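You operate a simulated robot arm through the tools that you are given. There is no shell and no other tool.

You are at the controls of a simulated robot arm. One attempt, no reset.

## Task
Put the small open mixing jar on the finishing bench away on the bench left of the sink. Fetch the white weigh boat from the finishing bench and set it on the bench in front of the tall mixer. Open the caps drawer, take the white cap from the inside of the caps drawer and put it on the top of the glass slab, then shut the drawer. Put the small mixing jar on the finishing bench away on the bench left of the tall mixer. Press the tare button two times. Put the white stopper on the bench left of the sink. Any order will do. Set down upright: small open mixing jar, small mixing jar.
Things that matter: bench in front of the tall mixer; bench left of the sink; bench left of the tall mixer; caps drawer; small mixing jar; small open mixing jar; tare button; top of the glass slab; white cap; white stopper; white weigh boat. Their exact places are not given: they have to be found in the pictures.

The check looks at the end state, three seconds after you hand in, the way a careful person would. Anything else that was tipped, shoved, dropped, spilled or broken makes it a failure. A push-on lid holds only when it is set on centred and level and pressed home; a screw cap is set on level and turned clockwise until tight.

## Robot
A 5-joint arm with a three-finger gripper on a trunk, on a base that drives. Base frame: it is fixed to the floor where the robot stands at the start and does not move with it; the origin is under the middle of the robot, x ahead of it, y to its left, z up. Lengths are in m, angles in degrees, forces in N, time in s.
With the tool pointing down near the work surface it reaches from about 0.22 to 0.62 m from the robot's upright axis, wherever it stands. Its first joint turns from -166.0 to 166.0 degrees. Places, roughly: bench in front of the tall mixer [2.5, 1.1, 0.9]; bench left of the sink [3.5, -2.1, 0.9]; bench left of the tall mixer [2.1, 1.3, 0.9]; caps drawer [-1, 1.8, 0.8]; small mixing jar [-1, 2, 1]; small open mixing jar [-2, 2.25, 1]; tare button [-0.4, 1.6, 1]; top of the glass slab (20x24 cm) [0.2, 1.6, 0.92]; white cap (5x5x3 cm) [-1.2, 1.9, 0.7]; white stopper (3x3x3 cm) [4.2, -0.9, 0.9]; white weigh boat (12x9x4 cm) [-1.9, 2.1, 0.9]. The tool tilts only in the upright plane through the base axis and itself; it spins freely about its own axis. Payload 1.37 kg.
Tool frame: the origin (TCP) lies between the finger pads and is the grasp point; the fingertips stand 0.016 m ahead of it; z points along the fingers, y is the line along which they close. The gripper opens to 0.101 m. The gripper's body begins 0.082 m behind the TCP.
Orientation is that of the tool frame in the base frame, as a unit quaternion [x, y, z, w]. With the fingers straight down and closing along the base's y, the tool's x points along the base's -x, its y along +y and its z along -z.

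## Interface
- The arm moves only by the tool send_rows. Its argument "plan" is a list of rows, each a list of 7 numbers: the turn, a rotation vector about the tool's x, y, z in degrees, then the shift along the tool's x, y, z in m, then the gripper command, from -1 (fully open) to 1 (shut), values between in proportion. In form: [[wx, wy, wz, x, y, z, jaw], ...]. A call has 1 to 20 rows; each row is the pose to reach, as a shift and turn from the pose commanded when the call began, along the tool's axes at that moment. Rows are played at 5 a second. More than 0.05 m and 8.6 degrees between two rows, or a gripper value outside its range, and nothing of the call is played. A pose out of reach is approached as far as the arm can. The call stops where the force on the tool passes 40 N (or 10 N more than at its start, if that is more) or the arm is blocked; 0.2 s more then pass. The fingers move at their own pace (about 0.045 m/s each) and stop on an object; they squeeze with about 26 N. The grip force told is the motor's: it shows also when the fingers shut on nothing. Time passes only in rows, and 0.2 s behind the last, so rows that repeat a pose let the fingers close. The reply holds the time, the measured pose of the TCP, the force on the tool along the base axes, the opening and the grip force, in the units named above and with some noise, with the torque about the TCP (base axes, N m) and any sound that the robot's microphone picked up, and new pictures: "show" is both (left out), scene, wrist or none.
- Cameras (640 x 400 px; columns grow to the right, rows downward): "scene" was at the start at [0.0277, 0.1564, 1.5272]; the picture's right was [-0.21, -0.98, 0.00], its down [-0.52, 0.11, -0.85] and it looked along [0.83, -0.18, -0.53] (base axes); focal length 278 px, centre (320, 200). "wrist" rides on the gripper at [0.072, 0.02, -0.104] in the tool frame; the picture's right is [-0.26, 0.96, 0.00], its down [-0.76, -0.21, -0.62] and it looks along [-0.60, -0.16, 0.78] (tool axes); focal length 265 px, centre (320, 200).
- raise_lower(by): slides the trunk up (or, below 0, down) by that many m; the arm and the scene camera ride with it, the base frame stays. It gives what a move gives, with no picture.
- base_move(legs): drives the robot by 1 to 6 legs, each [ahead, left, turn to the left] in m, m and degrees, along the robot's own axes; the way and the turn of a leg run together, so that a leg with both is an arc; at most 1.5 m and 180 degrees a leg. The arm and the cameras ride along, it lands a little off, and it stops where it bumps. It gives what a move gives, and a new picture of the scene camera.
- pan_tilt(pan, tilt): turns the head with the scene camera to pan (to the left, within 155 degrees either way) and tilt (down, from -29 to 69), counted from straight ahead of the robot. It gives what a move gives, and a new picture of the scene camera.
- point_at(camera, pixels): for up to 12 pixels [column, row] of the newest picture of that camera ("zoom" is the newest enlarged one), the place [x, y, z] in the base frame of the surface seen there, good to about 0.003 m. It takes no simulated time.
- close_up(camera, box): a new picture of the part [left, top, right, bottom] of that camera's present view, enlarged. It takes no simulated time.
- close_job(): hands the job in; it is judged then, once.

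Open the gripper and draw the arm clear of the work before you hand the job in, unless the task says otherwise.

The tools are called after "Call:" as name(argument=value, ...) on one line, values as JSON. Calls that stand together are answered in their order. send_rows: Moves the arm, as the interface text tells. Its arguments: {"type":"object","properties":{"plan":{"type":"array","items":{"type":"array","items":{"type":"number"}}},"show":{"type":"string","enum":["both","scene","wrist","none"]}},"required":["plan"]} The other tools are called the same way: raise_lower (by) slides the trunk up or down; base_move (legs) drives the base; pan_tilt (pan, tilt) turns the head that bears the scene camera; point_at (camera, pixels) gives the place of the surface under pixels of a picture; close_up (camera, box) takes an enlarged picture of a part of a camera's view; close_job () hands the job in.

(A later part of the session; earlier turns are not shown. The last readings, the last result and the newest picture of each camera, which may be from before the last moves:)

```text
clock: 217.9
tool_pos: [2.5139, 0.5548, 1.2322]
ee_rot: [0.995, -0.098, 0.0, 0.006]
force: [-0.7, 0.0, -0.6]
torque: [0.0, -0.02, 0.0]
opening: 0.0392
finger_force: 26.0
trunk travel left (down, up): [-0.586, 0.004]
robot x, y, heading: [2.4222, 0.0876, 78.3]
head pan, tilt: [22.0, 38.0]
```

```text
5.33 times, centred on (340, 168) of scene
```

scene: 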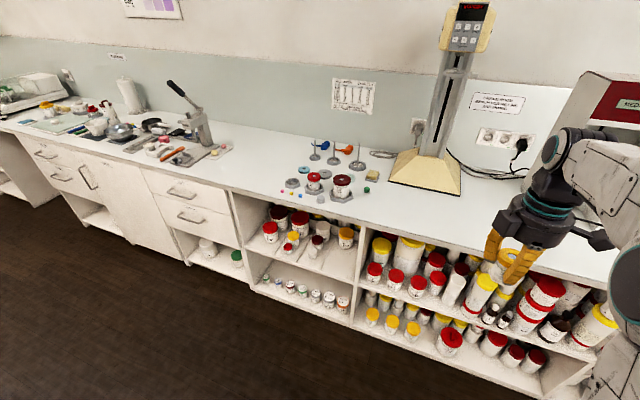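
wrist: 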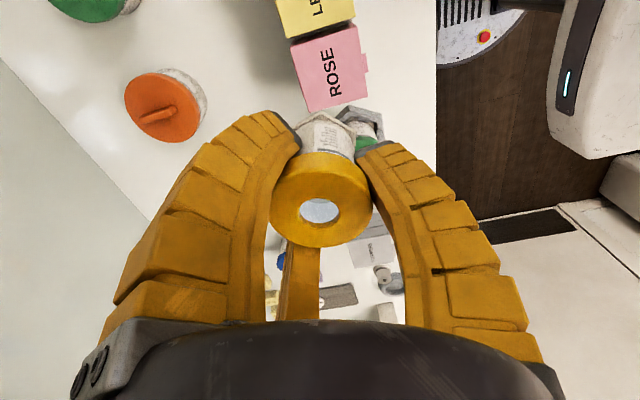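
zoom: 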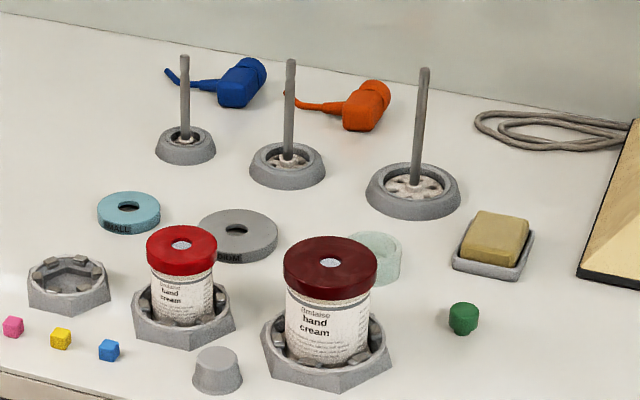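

A free spot exists near (2.11,1.335) between grey disc, clear cup and the stands. Check rod heights and the clear cup's exact place.

Call:
point_at(camera="zoom", pixels=[[424, 72], [291, 64], [184, 58], [372, 240], [395, 255], [310, 235], [270, 225], [330, 225], [350, 215], [315, 210], [276, 240], [455, 205]])

```text
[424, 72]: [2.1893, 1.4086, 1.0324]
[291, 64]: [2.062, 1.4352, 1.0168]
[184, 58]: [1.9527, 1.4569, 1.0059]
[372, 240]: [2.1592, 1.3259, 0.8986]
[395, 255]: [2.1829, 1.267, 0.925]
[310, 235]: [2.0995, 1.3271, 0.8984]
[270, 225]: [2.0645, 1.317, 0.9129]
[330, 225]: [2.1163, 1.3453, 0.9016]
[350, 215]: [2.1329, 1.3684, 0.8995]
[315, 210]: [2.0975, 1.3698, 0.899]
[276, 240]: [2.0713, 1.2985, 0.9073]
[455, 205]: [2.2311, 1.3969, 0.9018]
```

The spot (2.11,1.34) has ~5 cm clear all round and rods are ≤1.03 high. Drive to stand in front of it.

Call:
base_move(legs=[[0, 0.55, 0], [0.56, 0, 0]])

Call:
pan_tilt(pan=5, tilt=58)

```text
clock: 223.8
tool_pos: [2.0915, 1.2102, 1.2327]
ee_rot: [0.995, -0.099, 0.0, 0.006]
force: [0.5, -0.8, -0.7]
torque: [-0.04, 0.01, -0.03]
opening: 0.0391
finger_force: 26.3
trunk travel left (down, up): [-0.586, 0.004]
robot x, y, heading: [1.9972, 0.7452, 78.2]
head pan, tilt: [22.0, 38.0]
```

scene: 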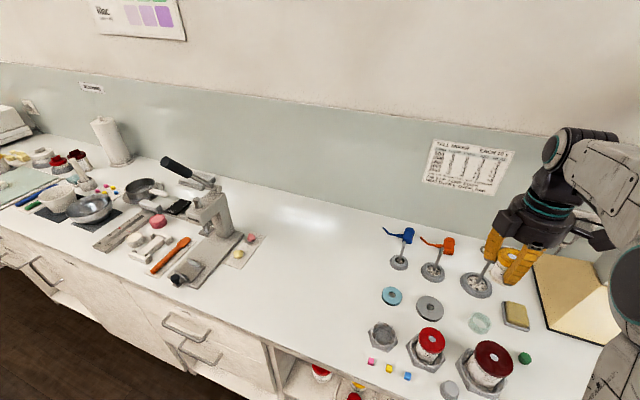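

```text
clock: 224.7
tool_pos: [2.091, 1.2098, 1.2325]
ee_rot: [0.995, -0.099, -0.001, 0.005]
force: [-0.1, -0.1, -1.1]
torque: [0.03, 0.03, 0.0]
opening: 0.039
finger_force: 25.9
trunk travel left (down, up): [-0.586, 0.004]
robot x, y, heading: [1.9975, 0.7445, 78.4]
head pan, tilt: [5.0, 58.0]
```

scene: 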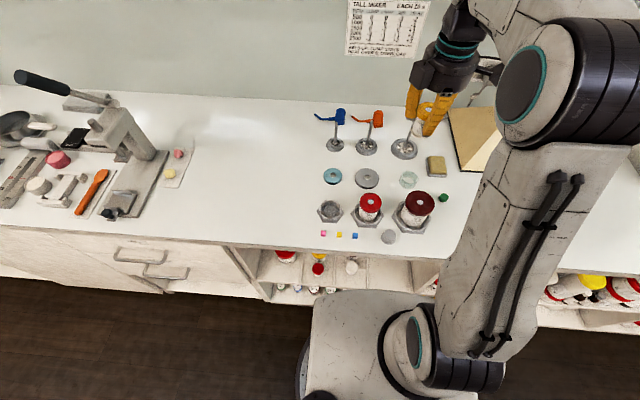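

Verify the free spot from this closer view.

Call:
point_at(camera="scene", pixels=[[387, 165], [386, 168], [367, 180], [408, 181], [366, 149], [404, 150], [396, 184], [379, 180], [392, 152]])

Call:
close_up(camera="scene", box=[310, 90, 470, 190])

```text
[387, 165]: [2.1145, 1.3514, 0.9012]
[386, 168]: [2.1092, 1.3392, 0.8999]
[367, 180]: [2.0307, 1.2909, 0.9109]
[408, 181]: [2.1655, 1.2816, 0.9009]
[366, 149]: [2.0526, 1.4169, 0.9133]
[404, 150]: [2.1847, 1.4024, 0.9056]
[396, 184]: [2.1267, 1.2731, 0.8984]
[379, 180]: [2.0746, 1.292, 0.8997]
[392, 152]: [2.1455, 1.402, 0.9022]
```

```text
4.00 times, centred on (390, 140) of scene
```

zoom: 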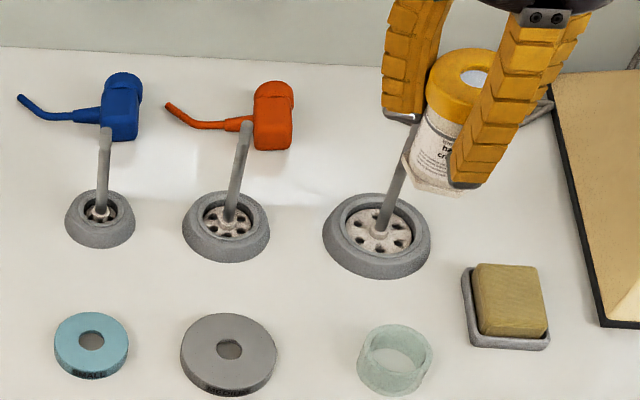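

Spot confirmed free at ≈(2.112,1.343). Drive 3 cm closer, then move the tool over it, lowering the arm to z≈1.11.

Call:
base_move(legs=[[0.03, 0, 0.2]])

```text
clock: 225.5
tool_pos: [2.0956, 1.2406, 1.2316]
ee_rot: [0.995, -0.097, -0.001, 0.006]
force: [0.2, -0.1, -1.3]
torque: [-0.07, 0.02, -0.04]
opening: 0.0388
finger_force: 25.7
trunk travel left (down, up): [-0.586, 0.004]
robot x, y, heading: [2.0074, 0.7773, 78.4]
head pan, tilt: [5.0, 58.0]
```

scene: 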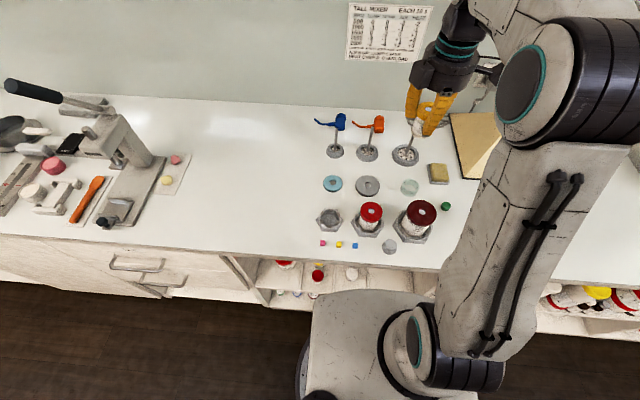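

Move over the target: tool x -0.004, y -0.104, z +0.12.

Call:
send_rows(plan=[[0, 0, 0, 0, -0.02, 0.025, 1], [0, 0, 0, -0.002, -0.045, 0.05, 1], [0, 0, 0, -0.003, -0.07, 0.075, 1], [0, 0, 0, -0.004, -0.09, 0.1, 1], [0, 0, 0, -0.004, -0.1036, 0.12, 1], [0, 0, 0, -0.004, -0.1036, 0.12, 1]])

Call:
close_up(camera="scene", box=[310, 90, 470, 190])

```text
clock: 226.9
tool_pos: [2.1108, 1.3406, 1.1105]
ee_rot: [0.995, -0.097, -0.001, 0.005]
force: [-0.4, -0.5, -0.5]
torque: [-0.03, 0.0, -0.01]
opening: 0.0391
finger_force: 25.9
trunk travel left (down, up): [-0.586, 0.004]
robot x, y, heading: [2.0036, 0.7798, 78.4]
head pan, tilt: [5.0, 58.0]
```

scene: 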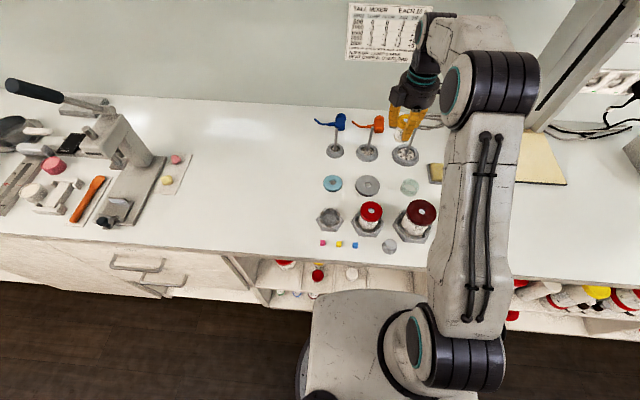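
wrist: 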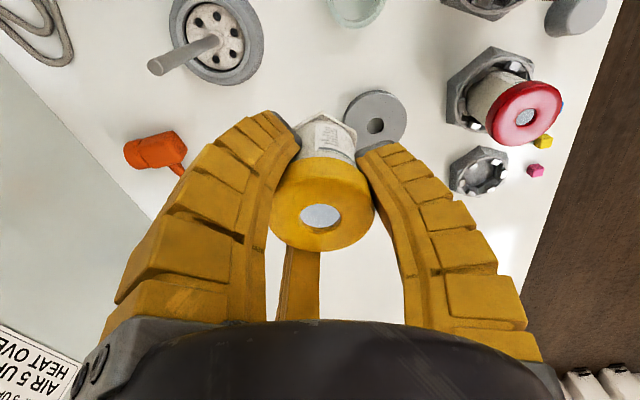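

```text
4.00 times, centred on (390, 140) of scene
```

zoom: 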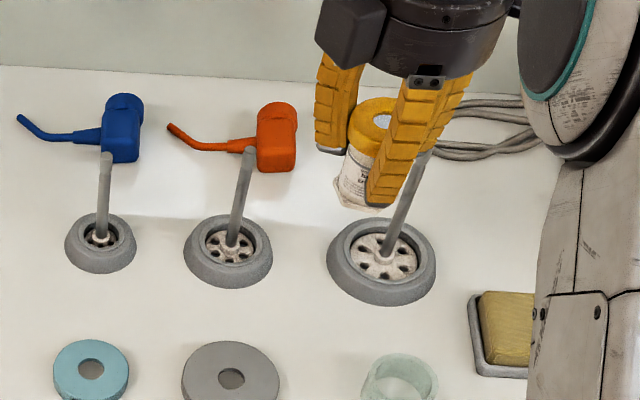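

Clear of rods. Lower the trunk 0.148 m, then feel for the bench.

Call:
raise_lower(by=-0.148)

Call:
send_rows(plan=[[0, 0, 0, 0, 0, 0.006, 1], [0, 0, 0, 0, 0, 0.012, 1], [0, 0, 0, 0, 0, 0.015, 1]])

```text
clock: 228.6
tool_pos: [2.1111, 1.3406, 0.9628]
ee_rot: [0.995, -0.098, -0.001, 0.006]
force: [-0.8, -1.4, -0.2]
torque: [0.02, -0.01, -0.03]
opening: 0.0388
finger_force: 25.6
trunk travel left (down, up): [-0.438, 0.152]
robot x, y, heading: [2.0039, 0.7776, 78.3]
head pan, tilt: [5.0, 58.0]
```

```text
clock: 229.4
tool_pos: [2.1116, 1.3398, 0.9481]
ee_rot: [0.995, -0.097, -0.001, 0.006]
force: [-0.6, -0.4, -1.4]
torque: [0.01, 0.0, 0.02]
opening: 0.0391
finger_force: 25.8
trunk travel left (down, up): [-0.438, 0.152]
robot x, y, heading: [2.0034, 0.7802, 78.4]
head pan, tilt: [5.0, 58.0]
```

scene: 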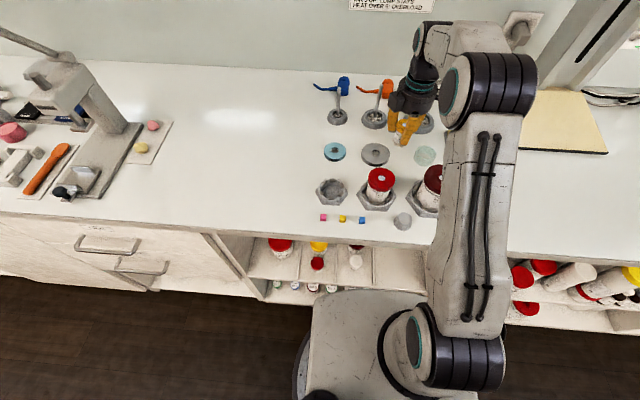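
wrist: 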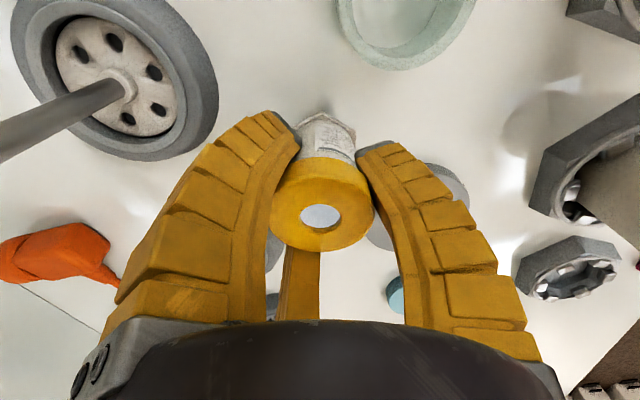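

Still in the air at 0.948. Descend in 2 mm steps.

Call:
send_rows(plan=[[0, 0, 0, 0, 0, 0.003, 1], [0, 0, 0, 0, 0, 0.005, 1], [0, 0, 0, 0, 0, 0.005, 1]], show="none")

Call:
send_rows(plan=[[0, 0, 0, 0, 0, 0.0015, 1], [0, 0, 0, 0, 0, 0.0015, 1]], show="none")

```text
clock: 230.2
tool_pos: [2.1122, 1.339, 0.9433]
ee_rot: [0.995, -0.098, 0.0, 0.006]
force: [0.0, -0.4, -0.8]
torque: [-0.02, 0.0, -0.01]
opening: 0.0387
finger_force: 26.5
trunk travel left (down, up): [-0.438, 0.152]
robot x, y, heading: [2.0048, 0.7715, 78.3]
head pan, tilt: [5.0, 58.0]
```

```text
clock: 230.8
tool_pos: [2.1106, 1.3401, 0.9418]
ee_rot: [0.995, -0.097, -0.001, 0.007]
force: [-0.6, -0.2, 0.1]
torque: [0.01, -0.01, -0.01]
opening: 0.0391
finger_force: 26.2
trunk travel left (down, up): [-0.438, 0.152]
robot x, y, heading: [2.0049, 0.7749, 78.5]
head pan, tilt: [5.0, 58.0]
```

Call:
send_rows(plan=[[0, 0, 0, 0, 0, 0.001, 1], [0, 0, 0, 0, 0, 0.002, 1]], show="none")

Call:
send_rows(plan=[[0, 0, 0, 0, 0, 0.001, 1], [0, 0, 0, 0, 0, 0.001, 1]], show="none")

```text
clock: 231.4
tool_pos: [2.1102, 1.3389, 0.9394]
ee_rot: [0.995, -0.098, 0.0, 0.005]
force: [1.6, 0.4, 2.9]
torque: [0.1, -0.04, 0.02]
opening: 0.0389
finger_force: 25.6
trunk travel left (down, up): [-0.438, 0.152]
robot x, y, heading: [2.0056, 0.7748, 78.7]
head pan, tilt: [5.0, 58.0]
```

```text
clock: 232.0
tool_pos: [2.1108, 1.3393, 0.9393]
ee_rot: [0.995, -0.097, 0.0, 0.004]
force: [-0.5, 1.6, 10.2]
torque: [0.26, 0.03, 0.01]
opening: 0.0394
finger_force: 26.0
trunk travel left (down, up): [-0.438, 0.152]
robot x, y, heading: [2.0032, 0.7771, 78.5]
head pan, tilt: [5.0, 58.0]
```

Contact with the bench (≈10 N). Open slightly and lift straight up.

Call:
send_rows(plan=[[0, 0, 0, 0, 0, 0, 0.1], [0, 0, 0, 0, 0, 0, -0.15], [0, 0, 0, 0, 0, 0, -0.15], [0, 0, 0, 0, 0, -0.015, -0.15], [0, 0, 0, 0, 0, -0.035, -0.15]])

Call:
raise_lower(by=0.148)

Call:
send_rows(plan=[[0, 0, 0, 0, 0.03, -0.03, -0.15], [0, 0, 0, 0, 0.06, -0.06, -0.15], [0, 0, 0, 0, 0.09, -0.09, -0.15]])

Call:
close_up(camera="scene", box=[310, 90, 470, 190])

```text
clock: 233.2
tool_pos: [2.111, 1.3394, 0.9736]
ee_rot: [0.995, -0.098, 0.0, 0.006]
force: [-0.1, 0.7, -0.2]
torque: [0.01, 0.0, 0.01]
opening: 0.0614
finger_force: 3.2
trunk travel left (down, up): [-0.438, 0.152]
robot x, y, heading: [2.0031, 0.7748, 78.5]
head pan, tilt: [5.0, 58.0]
```

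scene: 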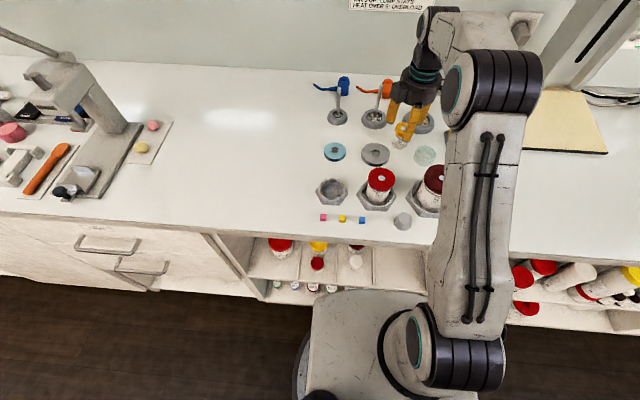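
wrist: 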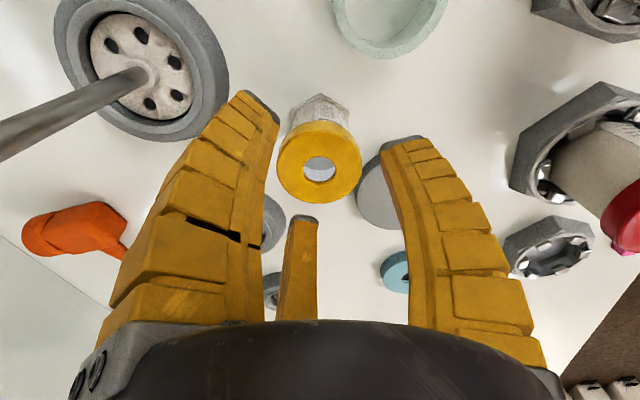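

```text
clock: 234.9
tool_pos: [2.1103, 1.3387, 1.1211]
ee_rot: [0.995, -0.098, -0.001, 0.007]
force: [-0.1, 0.1, -0.3]
torque: [-0.04, -0.01, -0.06]
opening: 0.0617
finger_force: 2.7
trunk travel left (down, up): [-0.586, 0.004]
robot x, y, heading: [2.0009, 0.7724, 78.4]
head pan, tilt: [5.0, 58.0]
```

```text
clock: 235.7
tool_pos: [2.0925, 1.2498, 1.2141]
ee_rot: [0.995, -0.097, -0.001, 0.006]
force: [0.9, 0.8, -0.9]
torque: [0.07, -0.01, 0.01]
opening: 0.0613
finger_force: 3.3
trunk travel left (down, up): [-0.586, 0.004]
robot x, y, heading: [2.0065, 0.7737, 78.8]
head pan, tilt: [5.0, 58.0]
```

scene: 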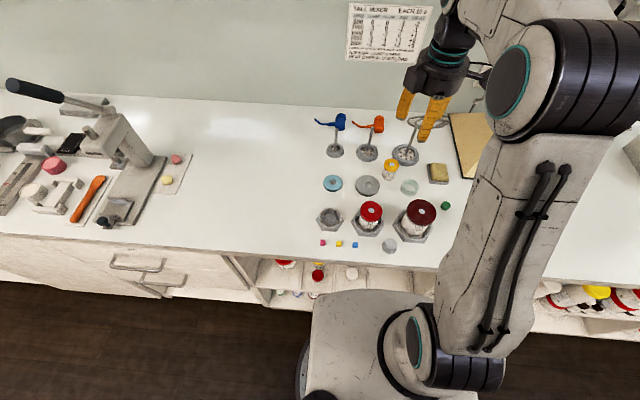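
wrist: 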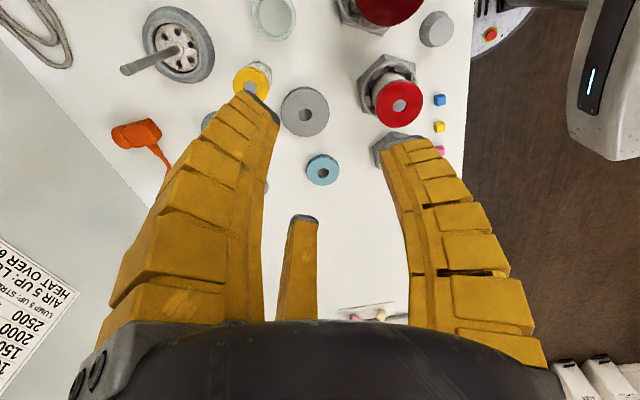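

```text
4.00 times, centred on (390, 140) of scene
```

zoom: 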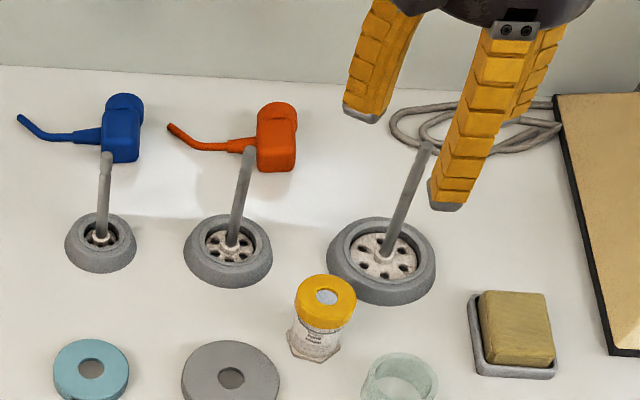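

The jar stands upright with its lid. Now back off and drive to the far-left end of the finishing bench for the weigh boat and the open jar.

Call:
base_move(legs=[[-0.45, 0, 0], [0, 1.5, 0], [0, 1.5, 0], [0, 0.8, 0]])

Call:
pan_tilt(pan=10, tilt=45)

Call:
close_up(camera="scene", box=[160, 80, 400, 230])

```text
clock: 256.4
tool_pos: [-1.7412, 1.5218, 1.2136]
ee_rot: [0.996, -0.09, -0.001, 0.007]
force: [-0.7, 0.2, -0.4]
torque: [0.02, 0.02, -0.02]
opening: 0.0615
finger_force: 2.7
trunk travel left (down, up): [-0.586, 0.004]
robot x, y, heading: [-1.8216, 1.0438, 79.4]
head pan, tilt: [5.0, 58.0]
```

scene: 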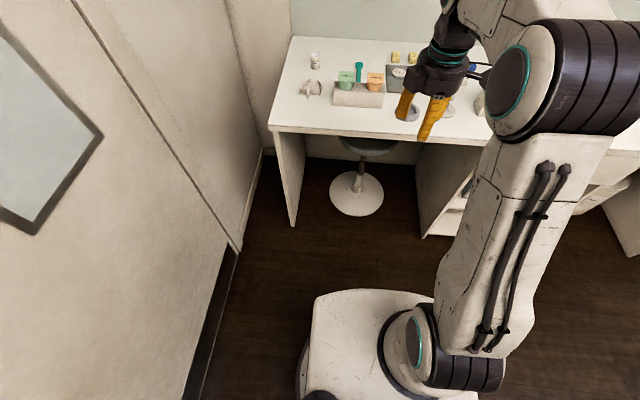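

```text
clock: 257.2
tool_pos: [-1.7416, 1.5215, 1.2134]
ee_rot: [0.996, -0.09, 0.0, 0.006]
force: [-0.5, 0.3, 0.7]
torque: [0.0, 0.0, 0.01]
opening: 0.0615
finger_force: 2.8
trunk travel left (down, up): [-0.586, 0.004]
robot x, y, heading: [-1.8214, 1.0432, 79.1]
head pan, tilt: [10.0, 45.0]
```

scene: 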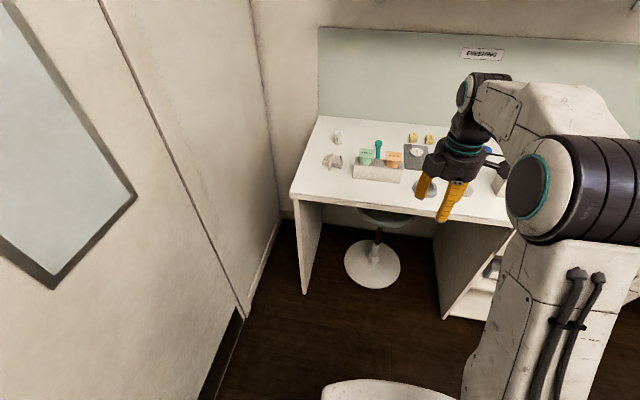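

```text
2.67 times, centred on (280, 155) of scene
```

zoom: 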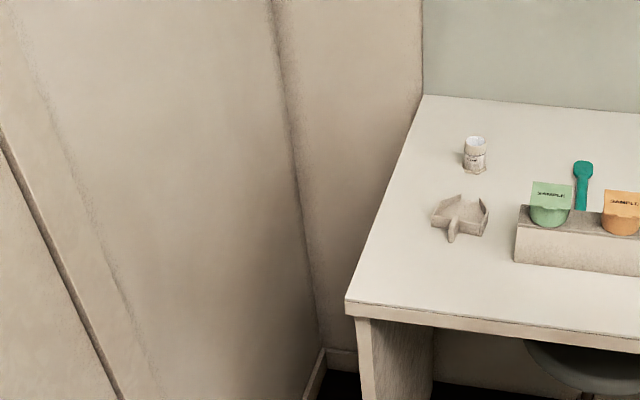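

Enlarge the weigh boat and open jar.

Call:
close_up(camera="scene", box=[305, 120, 385, 170])

Call:
point_at(camera="zoom", pixels=[[268, 115], [250, 112], [285, 112], [262, 190], [190, 265], [320, 250], [145, 290], [260, 360], [350, 270], [210, 310], [260, 270], [330, 330]])

```text
8.00 times, centred on (345, 145) of scene
```

zoom: 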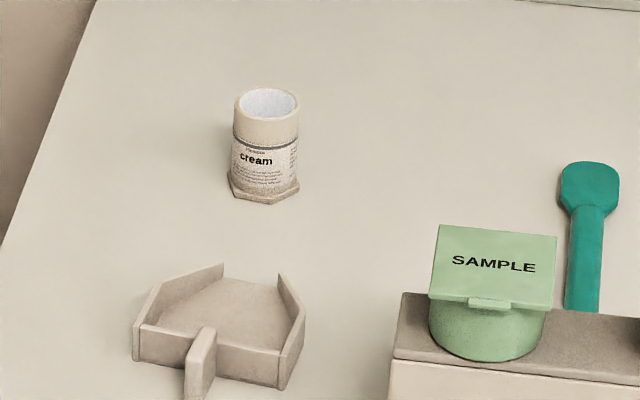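

```text
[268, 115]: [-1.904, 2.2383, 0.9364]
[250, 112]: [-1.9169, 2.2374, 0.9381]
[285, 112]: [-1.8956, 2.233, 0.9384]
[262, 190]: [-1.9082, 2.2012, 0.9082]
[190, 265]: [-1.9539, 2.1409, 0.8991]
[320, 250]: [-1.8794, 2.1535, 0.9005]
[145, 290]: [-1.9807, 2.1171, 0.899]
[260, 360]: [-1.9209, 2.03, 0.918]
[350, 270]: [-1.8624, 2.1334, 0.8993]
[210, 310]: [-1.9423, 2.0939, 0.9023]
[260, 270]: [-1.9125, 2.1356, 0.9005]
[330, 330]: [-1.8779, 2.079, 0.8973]
```

The weigh boat has a grip tab at zoom (200,360). Measure the tab and walls.

Call:
point_at(camera="zoom", pixels=[[203, 335], [196, 355], [190, 365], [212, 345], [198, 385], [170, 350], [245, 362], [135, 320], [290, 350], [280, 280], [222, 265], [300, 310]])

```text
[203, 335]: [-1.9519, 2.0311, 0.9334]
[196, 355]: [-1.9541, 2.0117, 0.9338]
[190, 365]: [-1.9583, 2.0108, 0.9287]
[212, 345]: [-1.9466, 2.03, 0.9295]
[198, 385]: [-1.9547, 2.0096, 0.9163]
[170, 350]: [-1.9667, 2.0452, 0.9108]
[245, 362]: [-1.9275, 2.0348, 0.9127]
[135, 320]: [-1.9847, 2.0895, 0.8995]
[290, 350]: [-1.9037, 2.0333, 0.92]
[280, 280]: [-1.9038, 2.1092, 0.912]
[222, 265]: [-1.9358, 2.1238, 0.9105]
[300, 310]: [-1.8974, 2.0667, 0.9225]
```

Tab centre ≈(-1.953,2.022), top z 0.934, aligned with the depth direction. Check stool and wall positions before driving closer.

Call:
point_at(camera="scene", pixels=[[385, 216], [372, 265], [365, 210], [305, 290], [245, 310], [280, 225], [346, 262], [400, 262], [372, 288]])

```text
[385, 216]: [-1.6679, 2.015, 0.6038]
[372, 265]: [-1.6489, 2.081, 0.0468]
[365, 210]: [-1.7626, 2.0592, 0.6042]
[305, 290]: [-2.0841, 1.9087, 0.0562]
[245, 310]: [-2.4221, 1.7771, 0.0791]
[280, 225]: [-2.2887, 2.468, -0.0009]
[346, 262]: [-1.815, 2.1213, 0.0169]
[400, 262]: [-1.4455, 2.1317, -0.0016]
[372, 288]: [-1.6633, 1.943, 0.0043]
```

Clear to drive. Move left 0.21, ahead 0.56 (to stand near s=-2.2, t=1.22), then view.

Call:
base_move(legs=[[0, 0.21, -0.5], [0.55, 0, 0]])

Call:
send_rows(plan=[[0, 0, 8.5, 0, 0.01, 0, -0.15], [0, 0, 17, 0, 0.02, 0, -0.15], [0, 0, 25.5, 0, 0.03, 0, -0.15], [0, 0, 34, 0, 0.04, 0, -0.15], [0, 0, 42.5, 0, 0.05, 0, -0.15], [0, 0, 51, 0, 0.06, 0, 0], [0, 0, 59.5, 0, 0.07, 0, 0.1], [0, 0, 68, 0, 0.08, 0, 0.1], [0, 0, 76.5, 0, 0.09, 0, 0.1], [0, 0, 85, 0, 0.1, 0, 0.1], [0, 0, 90, 0, 0.1, 0, 0.1]])

Call:
pan_tilt(pan=15, tilt=58)

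```text
clock: 261.6
tool_pos: [-1.8376, 2.1062, 1.2122]
ee_rot: [0.996, -0.094, -0.001, 0.006]
force: [-0.6, 0.7, -0.7]
torque: [-0.01, -0.01, 0.0]
opening: 0.0617
finger_force: 2.2
trunk travel left (down, up): [-0.586, 0.004]
robot x, y, heading: [-1.9253, 1.6306, 78.9]
head pan, tilt: [10.0, 45.0]
```

scene: 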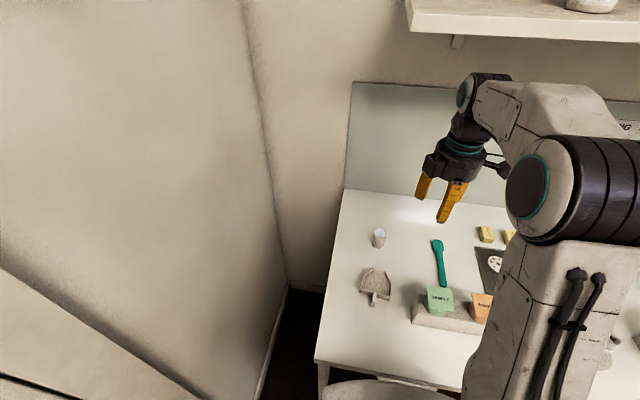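

```text
clock: 264.0
tool_pos: [-1.856, 2.0072, 1.2146]
ee_rot: [-0.637, 0.771, -0.004, -0.004]
force: [-0.6, -0.4, -0.2]
torque: [-0.01, -0.02, -0.02]
opening: 0.0497
finger_force: 2.7
trunk travel left (down, up): [-0.586, 0.004]
robot x, y, heading: [-1.923, 1.6266, 78.6]
head pan, tilt: [10.0, 45.0]
```

scene: 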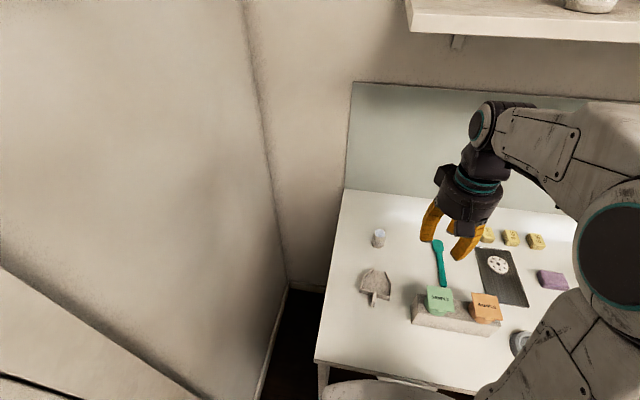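
wrist: 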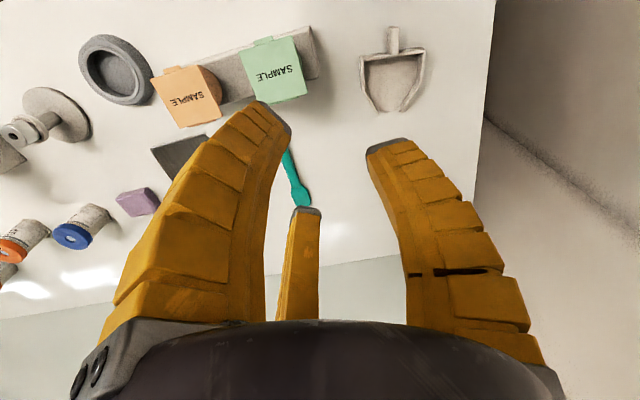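

```text
clock: 264.8
tool_pos: [-1.8564, 2.0072, 1.2141]
ee_rot: [-0.639, 0.769, -0.004, -0.005]
force: [-1.0, 0.3, -0.5]
torque: [-0.01, 0.01, 0.0]
opening: 0.0496
finger_force: 3.4
trunk travel left (down, up): [-0.586, 0.004]
robot x, y, heading: [-1.9232, 1.6275, 79.0]
head pan, tilt: [15.0, 58.0]
```

scene: 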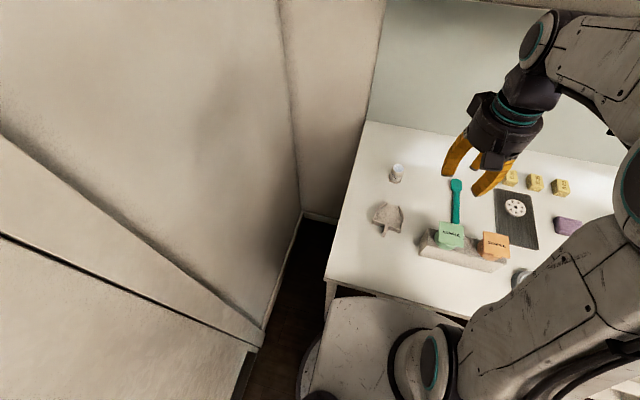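

Measure the boat tab with the wrist camera (tab at ≈(392,40)).

Call:
close_up(camera="wrist", box=[340, 10, 452, 80])

Call:
close_up(camera="scene", box=[350, 150, 446, 210])

```text
5.71 times, centred on (396, 45) of wrist
```

zoom: 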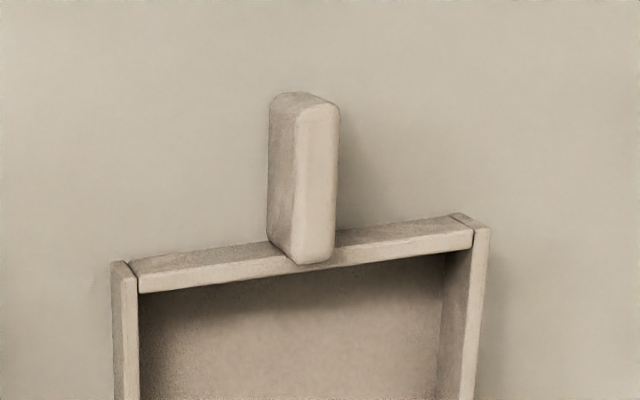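

```text
6.67 times, centred on (398, 180) of scene
```

zoom: 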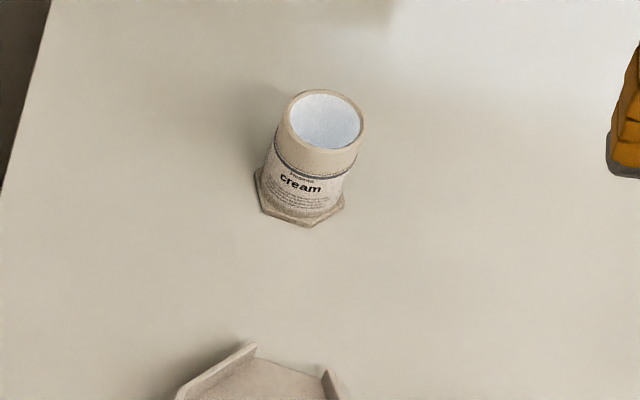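

Measure tab top corners and front wall through the wrist image.

Call:
point_at(camera="wrist", pixels=[[395.6, 41.5], [395.6, 31], [395.0, 52], [392.8, 40], [398, 40], [388.5, 38], [375, 56], [415, 51], [362, 60], [425, 52]])

Call:
point_at(camera="zoom", pixels=[[290, 125], [362, 130], [330, 95], [320, 145], [326, 120], [300, 215], [340, 200]])

```text
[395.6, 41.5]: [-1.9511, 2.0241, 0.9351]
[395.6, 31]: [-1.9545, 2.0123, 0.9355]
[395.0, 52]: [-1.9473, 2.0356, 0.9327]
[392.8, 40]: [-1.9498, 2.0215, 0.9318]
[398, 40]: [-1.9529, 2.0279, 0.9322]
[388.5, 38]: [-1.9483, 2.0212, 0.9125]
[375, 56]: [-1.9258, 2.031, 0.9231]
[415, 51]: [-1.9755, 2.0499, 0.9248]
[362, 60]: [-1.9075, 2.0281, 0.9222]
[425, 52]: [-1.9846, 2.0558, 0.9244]
```

```text
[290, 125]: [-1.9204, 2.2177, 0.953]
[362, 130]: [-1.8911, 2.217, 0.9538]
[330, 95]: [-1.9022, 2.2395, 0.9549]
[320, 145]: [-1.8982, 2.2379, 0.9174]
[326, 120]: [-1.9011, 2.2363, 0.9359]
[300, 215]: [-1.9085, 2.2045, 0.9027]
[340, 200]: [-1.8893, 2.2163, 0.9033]
```

Tab centre (-1.951,2.023), axis about 73°. Move above it with a 6.5° spin and lower the arm 0.1 m.

Call:
send_rows(plan=[[0, 0, 2, 0, 0.03, 0.025, 0.1], [0, 0, 4, 0.001, 0.06, 0.05, 0.1], [0, 0, 6.5, 0.002, 0.085, 0.08, 0.1], [0, 0, 6.5, 0.0033, 0.0966, 0.11, 0.1], [0, 0, 6.5, 0.0033, 0.0966, 0.11, 0.1]])

```text
clock: 266.0
tool_pos: [-1.9511, 2.0209, 1.104]
ee_rot: [-0.593, 0.805, -0.005, -0.002]
force: [-1.1, 0.6, 0.1]
torque: [0.03, 0.02, 0.0]
opening: 0.0494
finger_force: 3.2
trunk travel left (down, up): [-0.586, 0.004]
robot x, y, heading: [-1.9246, 1.6282, 79.3]
head pan, tilt: [15.0, 58.0]
```

scene: 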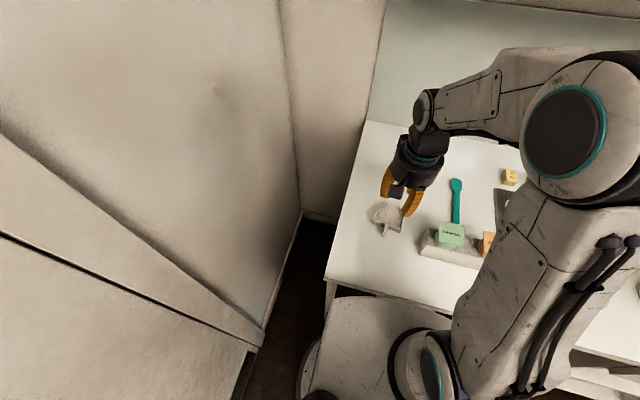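
wrist: 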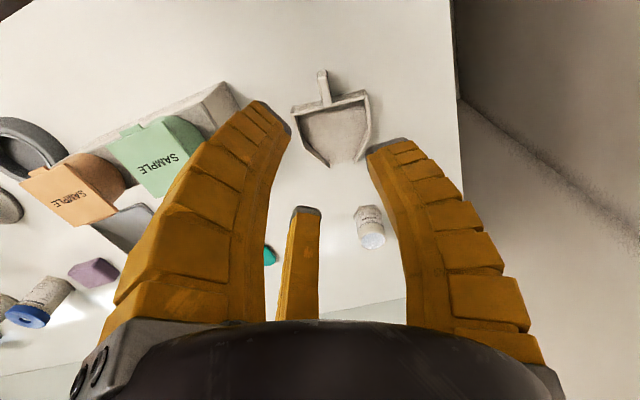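

The tab is at (323,85), on the approach line. Lower the trunk 0.15 m and check.

Call:
raise_lower(by=-0.14)

Call:
send_rows(plan=[[0, 0, 0, 0, 0, 0.008, 0.1]])

```text
clock: 267.6
tool_pos: [-1.9497, 2.0201, 0.9641]
ee_rot: [-0.593, 0.805, -0.006, -0.002]
force: [0.0, 0.3, 0.6]
torque: [-0.02, 0.0, 0.01]
opening: 0.0494
finger_force: 2.9
trunk travel left (down, up): [-0.446, 0.144]
robot x, y, heading: [-1.923, 1.6266, 78.9]
head pan, tilt: [15.0, 58.0]
```

```text
clock: 268.0
tool_pos: [-1.9516, 2.0189, 0.9554]
ee_rot: [-0.593, 0.806, -0.005, -0.002]
force: [0.7, 0.2, 0.2]
torque: [-0.03, -0.01, 0.02]
opening: 0.0495
finger_force: 3.2
trunk travel left (down, up): [-0.446, 0.144]
robot x, y, heading: [-1.9234, 1.6279, 79.1]
head pan, tilt: [15.0, 58.0]
```

scene: 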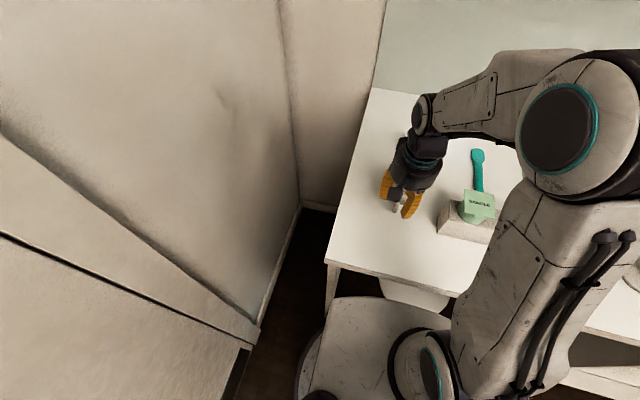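
wrist: 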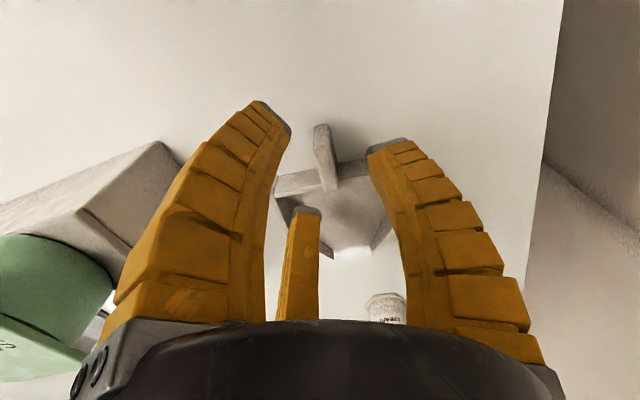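

Tab lies between the fingers. Descend 0.033 m with a 2.5 mm lateral correction and close.

Call:
send_rows(plan=[[0, 0, 0, 0, 0.0025, 0.015, 0.1], [0, 0, 0, 0, 0.0025, 0.027, 0.1], [0, 0, 0, 0, 0.0025, 0.032, 0.1], [0, 0, 0, 0, 0.0025, 0.032, 1], [0, 0, 0, 0, 0.0025, 0.032, 1], [0, 0, 0, 0, 0.0025, 0.032, 1], [0, 0, 0, 0, 0.0025, 0.032, 1]])

```text
clock: 269.6
tool_pos: [-1.9539, 2.021, 0.9256]
ee_rot: [-0.592, 0.806, -0.005, -0.003]
force: [-0.3, -0.5, 2.1]
torque: [0.14, -0.09, -0.02]
opening: 0.0097
finger_force: 25.9
trunk travel left (down, up): [-0.446, 0.144]
robot x, y, heading: [-1.9251, 1.6278, 78.9]
head pan, tilt: [15.0, 58.0]
```

scene: 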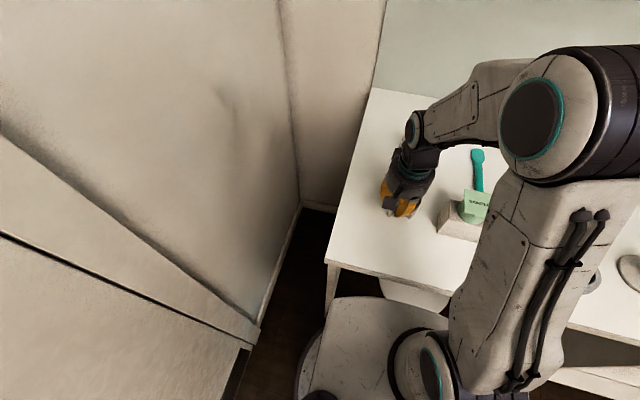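
wrist: 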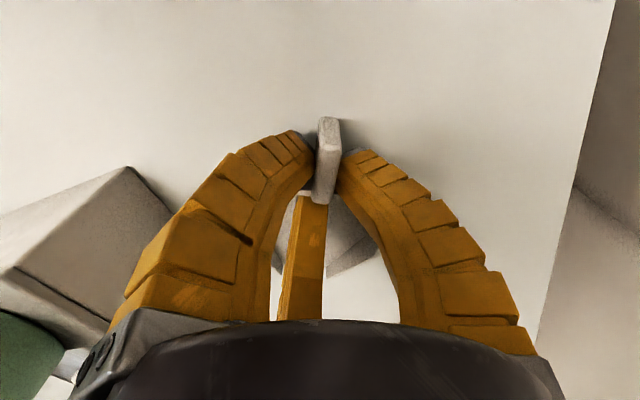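

Tab gripped (9.7 mm). Lift and check the boat stays level.

Call:
send_rows(plan=[[0, 0, 0, 0, 0, -0.01, 1], [0, 0, 0, 0, 0, -0.03, 1], [0, 0, 0, 0, 0, -0.05, 1], [0, 0, 0, 0, 0, -0.08, 1]])

Call:
close_up(camera="scene", box=[340, 140, 468, 220])

```text
clock: 270.6
tool_pos: [-1.9538, 2.0219, 1.0046]
ee_rot: [-0.593, 0.806, -0.005, -0.002]
force: [-0.1, -0.4, 0.2]
torque: [-0.02, 0.01, 0.02]
opening: 0.0064
finger_force: 25.7
trunk travel left (down, up): [-0.446, 0.144]
robot x, y, heading: [-1.9183, 1.6278, 79.2]
head pan, tilt: [15.0, 58.0]
```

scene: 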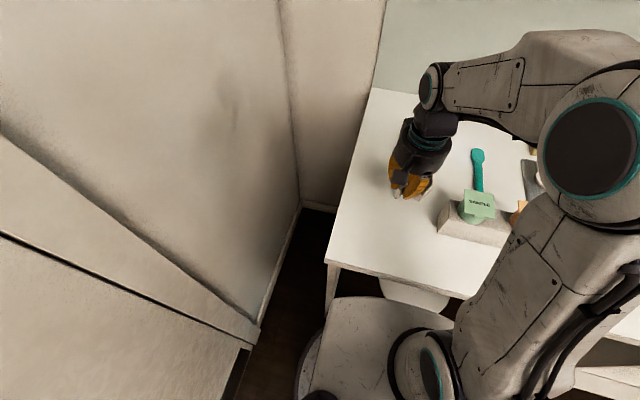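
wrist: 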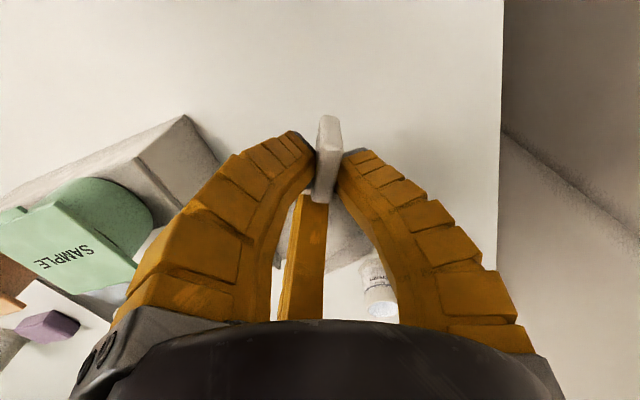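

```text
5.00 times, centred on (404, 180) of scene
```

zoom: 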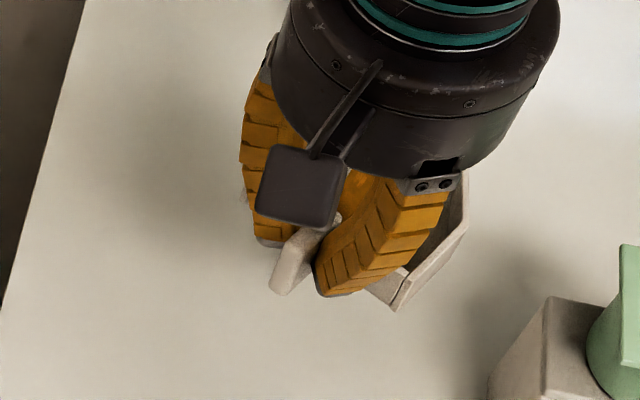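

The boat is held level. Raise the trunk, back off, and drive to the tall mixer.

Call:
raise_lower(by=0.14)

Call:
base_move(legs=[[-0.55, 0, -0.4], [0, -1.5, 0], [0, -1.5, 0], [0, -1.4, 0]])

Call:
pan_tilt(pan=0, tilt=42)

```text
clock: 272.3
tool_pos: [-1.9547, 2.0215, 1.1435]
ee_rot: [-0.593, 0.806, -0.005, -0.003]
force: [-0.5, -0.5, 0.2]
torque: [-0.02, 0.0, -0.03]
opening: 0.0062
finger_force: 26.2
trunk travel left (down, up): [-0.586, 0.004]
robot x, y, heading: [-1.9249, 1.6301, 79.0]
head pan, tilt: [15.0, 58.0]
```

```text
clock: 296.1
tool_pos: [2.2375, 0.5991, 1.1444]
ee_rot: [-0.593, 0.805, -0.006, -0.003]
force: [0.2, -0.2, 0.3]
torque: [0.03, 0.0, -0.06]
opening: 0.0059
finger_force: 26.5
trunk travel left (down, up): [-0.586, 0.004]
robot x, y, heading: [2.269, 0.2059, 78.9]
head pan, tilt: [15.0, 58.0]
```

scene: 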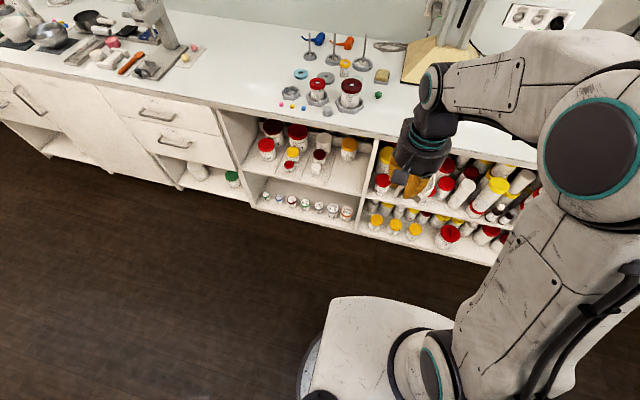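

```text
clock: 296.9
tool_pos: [2.2383, 0.5995, 1.144]
ee_rot: [-0.593, 0.805, -0.006, -0.003]
force: [-0.2, 0.4, 0.0]
torque: [-0.01, 0.0, 0.01]
opening: 0.0058
finger_force: 26.3
trunk travel left (down, up): [-0.586, 0.004]
robot x, y, heading: [2.2665, 0.2053, 78.8]
head pan, tilt: [0.0, 42.0]
```

scene: 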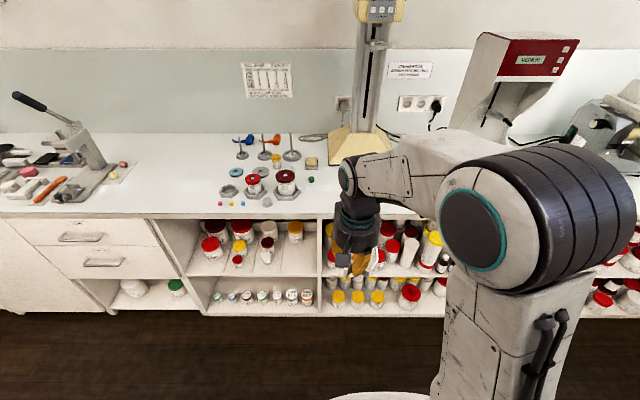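

Check the boat is still in the fingers.

Call:
close_up(camera="scene", box=[310, 200, 422, 270])

Call:
close_up(camera="wrist", box=[200, 80, 440, 230])

```text
5.71 times, centred on (366, 235) of scene
```

zoom: 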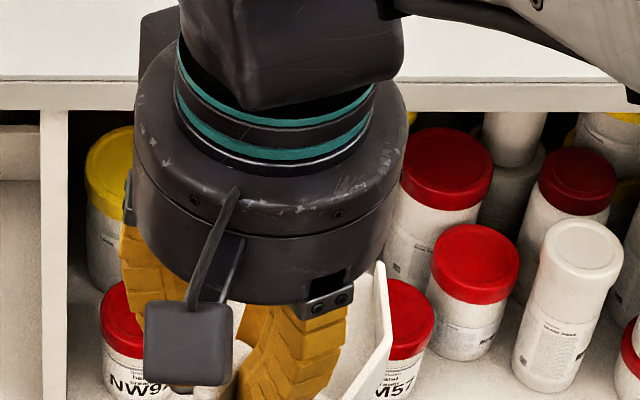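

```text
2.67 times, centred on (320, 155) of wrist
```

zoom: 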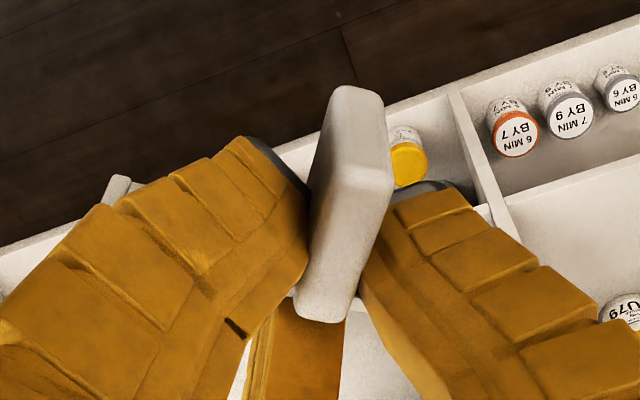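

Boat secure. Drive ahead 0.4 m and 0.06 m right to face the area in front of the mixer.

Call:
base_move(legs=[[0.4, -0.08, 0]])

Call:
pan_tilt(pan=5, tilt=55)

```text
clock: 299.4
tool_pos: [2.3937, 0.9831, 1.1425]
ee_rot: [-0.593, 0.805, -0.006, -0.003]
force: [-0.3, 0.6, -0.2]
torque: [-0.02, 0.01, 0.01]
opening: 0.0057
finger_force: 26.2
trunk travel left (down, up): [-0.586, 0.004]
robot x, y, heading: [2.4239, 0.5897, 79.0]
head pan, tilt: [0.0, 42.0]
```

scene: 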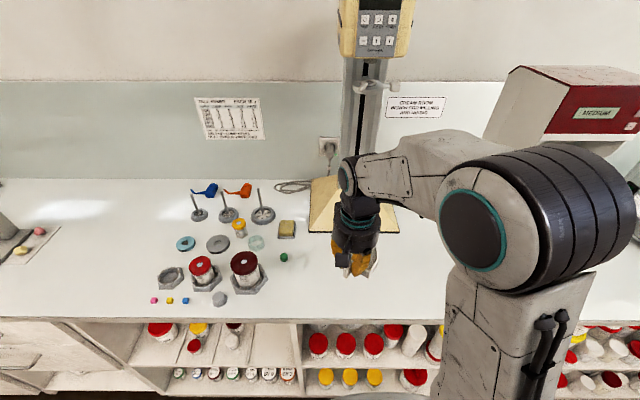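

```text
clock: 300.2
tool_pos: [2.394, 0.9839, 1.1434]
ee_rot: [-0.593, 0.805, -0.006, -0.003]
force: [-0.7, -0.2, 0.6]
torque: [-0.06, 0.01, -0.01]
opening: 0.0061
finger_force: 26.1
trunk travel left (down, up): [-0.586, 0.004]
robot x, y, heading: [2.4273, 0.5917, 79.2]
head pan, tilt: [5.0, 55.0]
```

scene: 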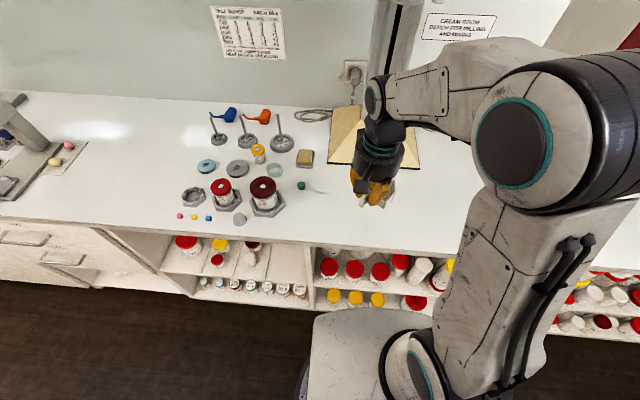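

Confirm the mixer base's front edge, then position.

Call:
point_at(camera="scene", pixels=[[332, 163], [350, 166], [345, 195], [330, 200], [410, 172], [425, 200], [360, 225]])

Call:
send_rows(plan=[[0, 0, 0, -0.03, -0.012, 0.01, 1], [0, 0, 0, -0.06, -0.025, 0.03, 1], [0, 0, 0, -0.092, -0.038, 0.05, 1], [0, 0, 0, -0.092, -0.038, 0.05, 1]])

```text
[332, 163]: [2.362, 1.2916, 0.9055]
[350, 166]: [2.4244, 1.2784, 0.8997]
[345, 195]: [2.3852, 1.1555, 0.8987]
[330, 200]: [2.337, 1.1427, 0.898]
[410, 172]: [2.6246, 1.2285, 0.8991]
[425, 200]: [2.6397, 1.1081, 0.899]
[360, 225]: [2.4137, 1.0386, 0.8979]
```

```text
clock: 301.2
tool_pos: [2.4554, 1.0587, 1.0929]
ee_rot: [-0.594, 0.805, -0.005, -0.003]
force: [0.8, 0.9, 0.1]
torque: [-0.03, 0.0, -0.03]
opening: 0.006
finger_force: 26.4
trunk travel left (down, up): [-0.586, 0.004]
robot x, y, heading: [2.4252, 0.5921, 79.2]
head pan, tilt: [5.0, 55.0]
```

scene: 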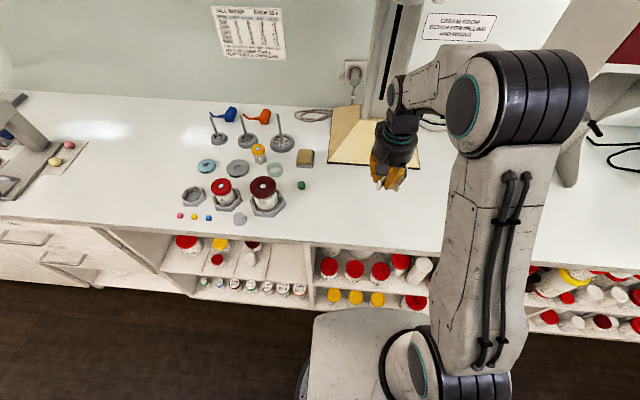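
wrist: 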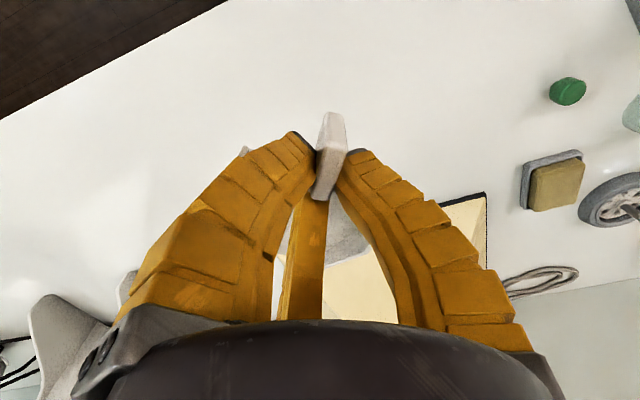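

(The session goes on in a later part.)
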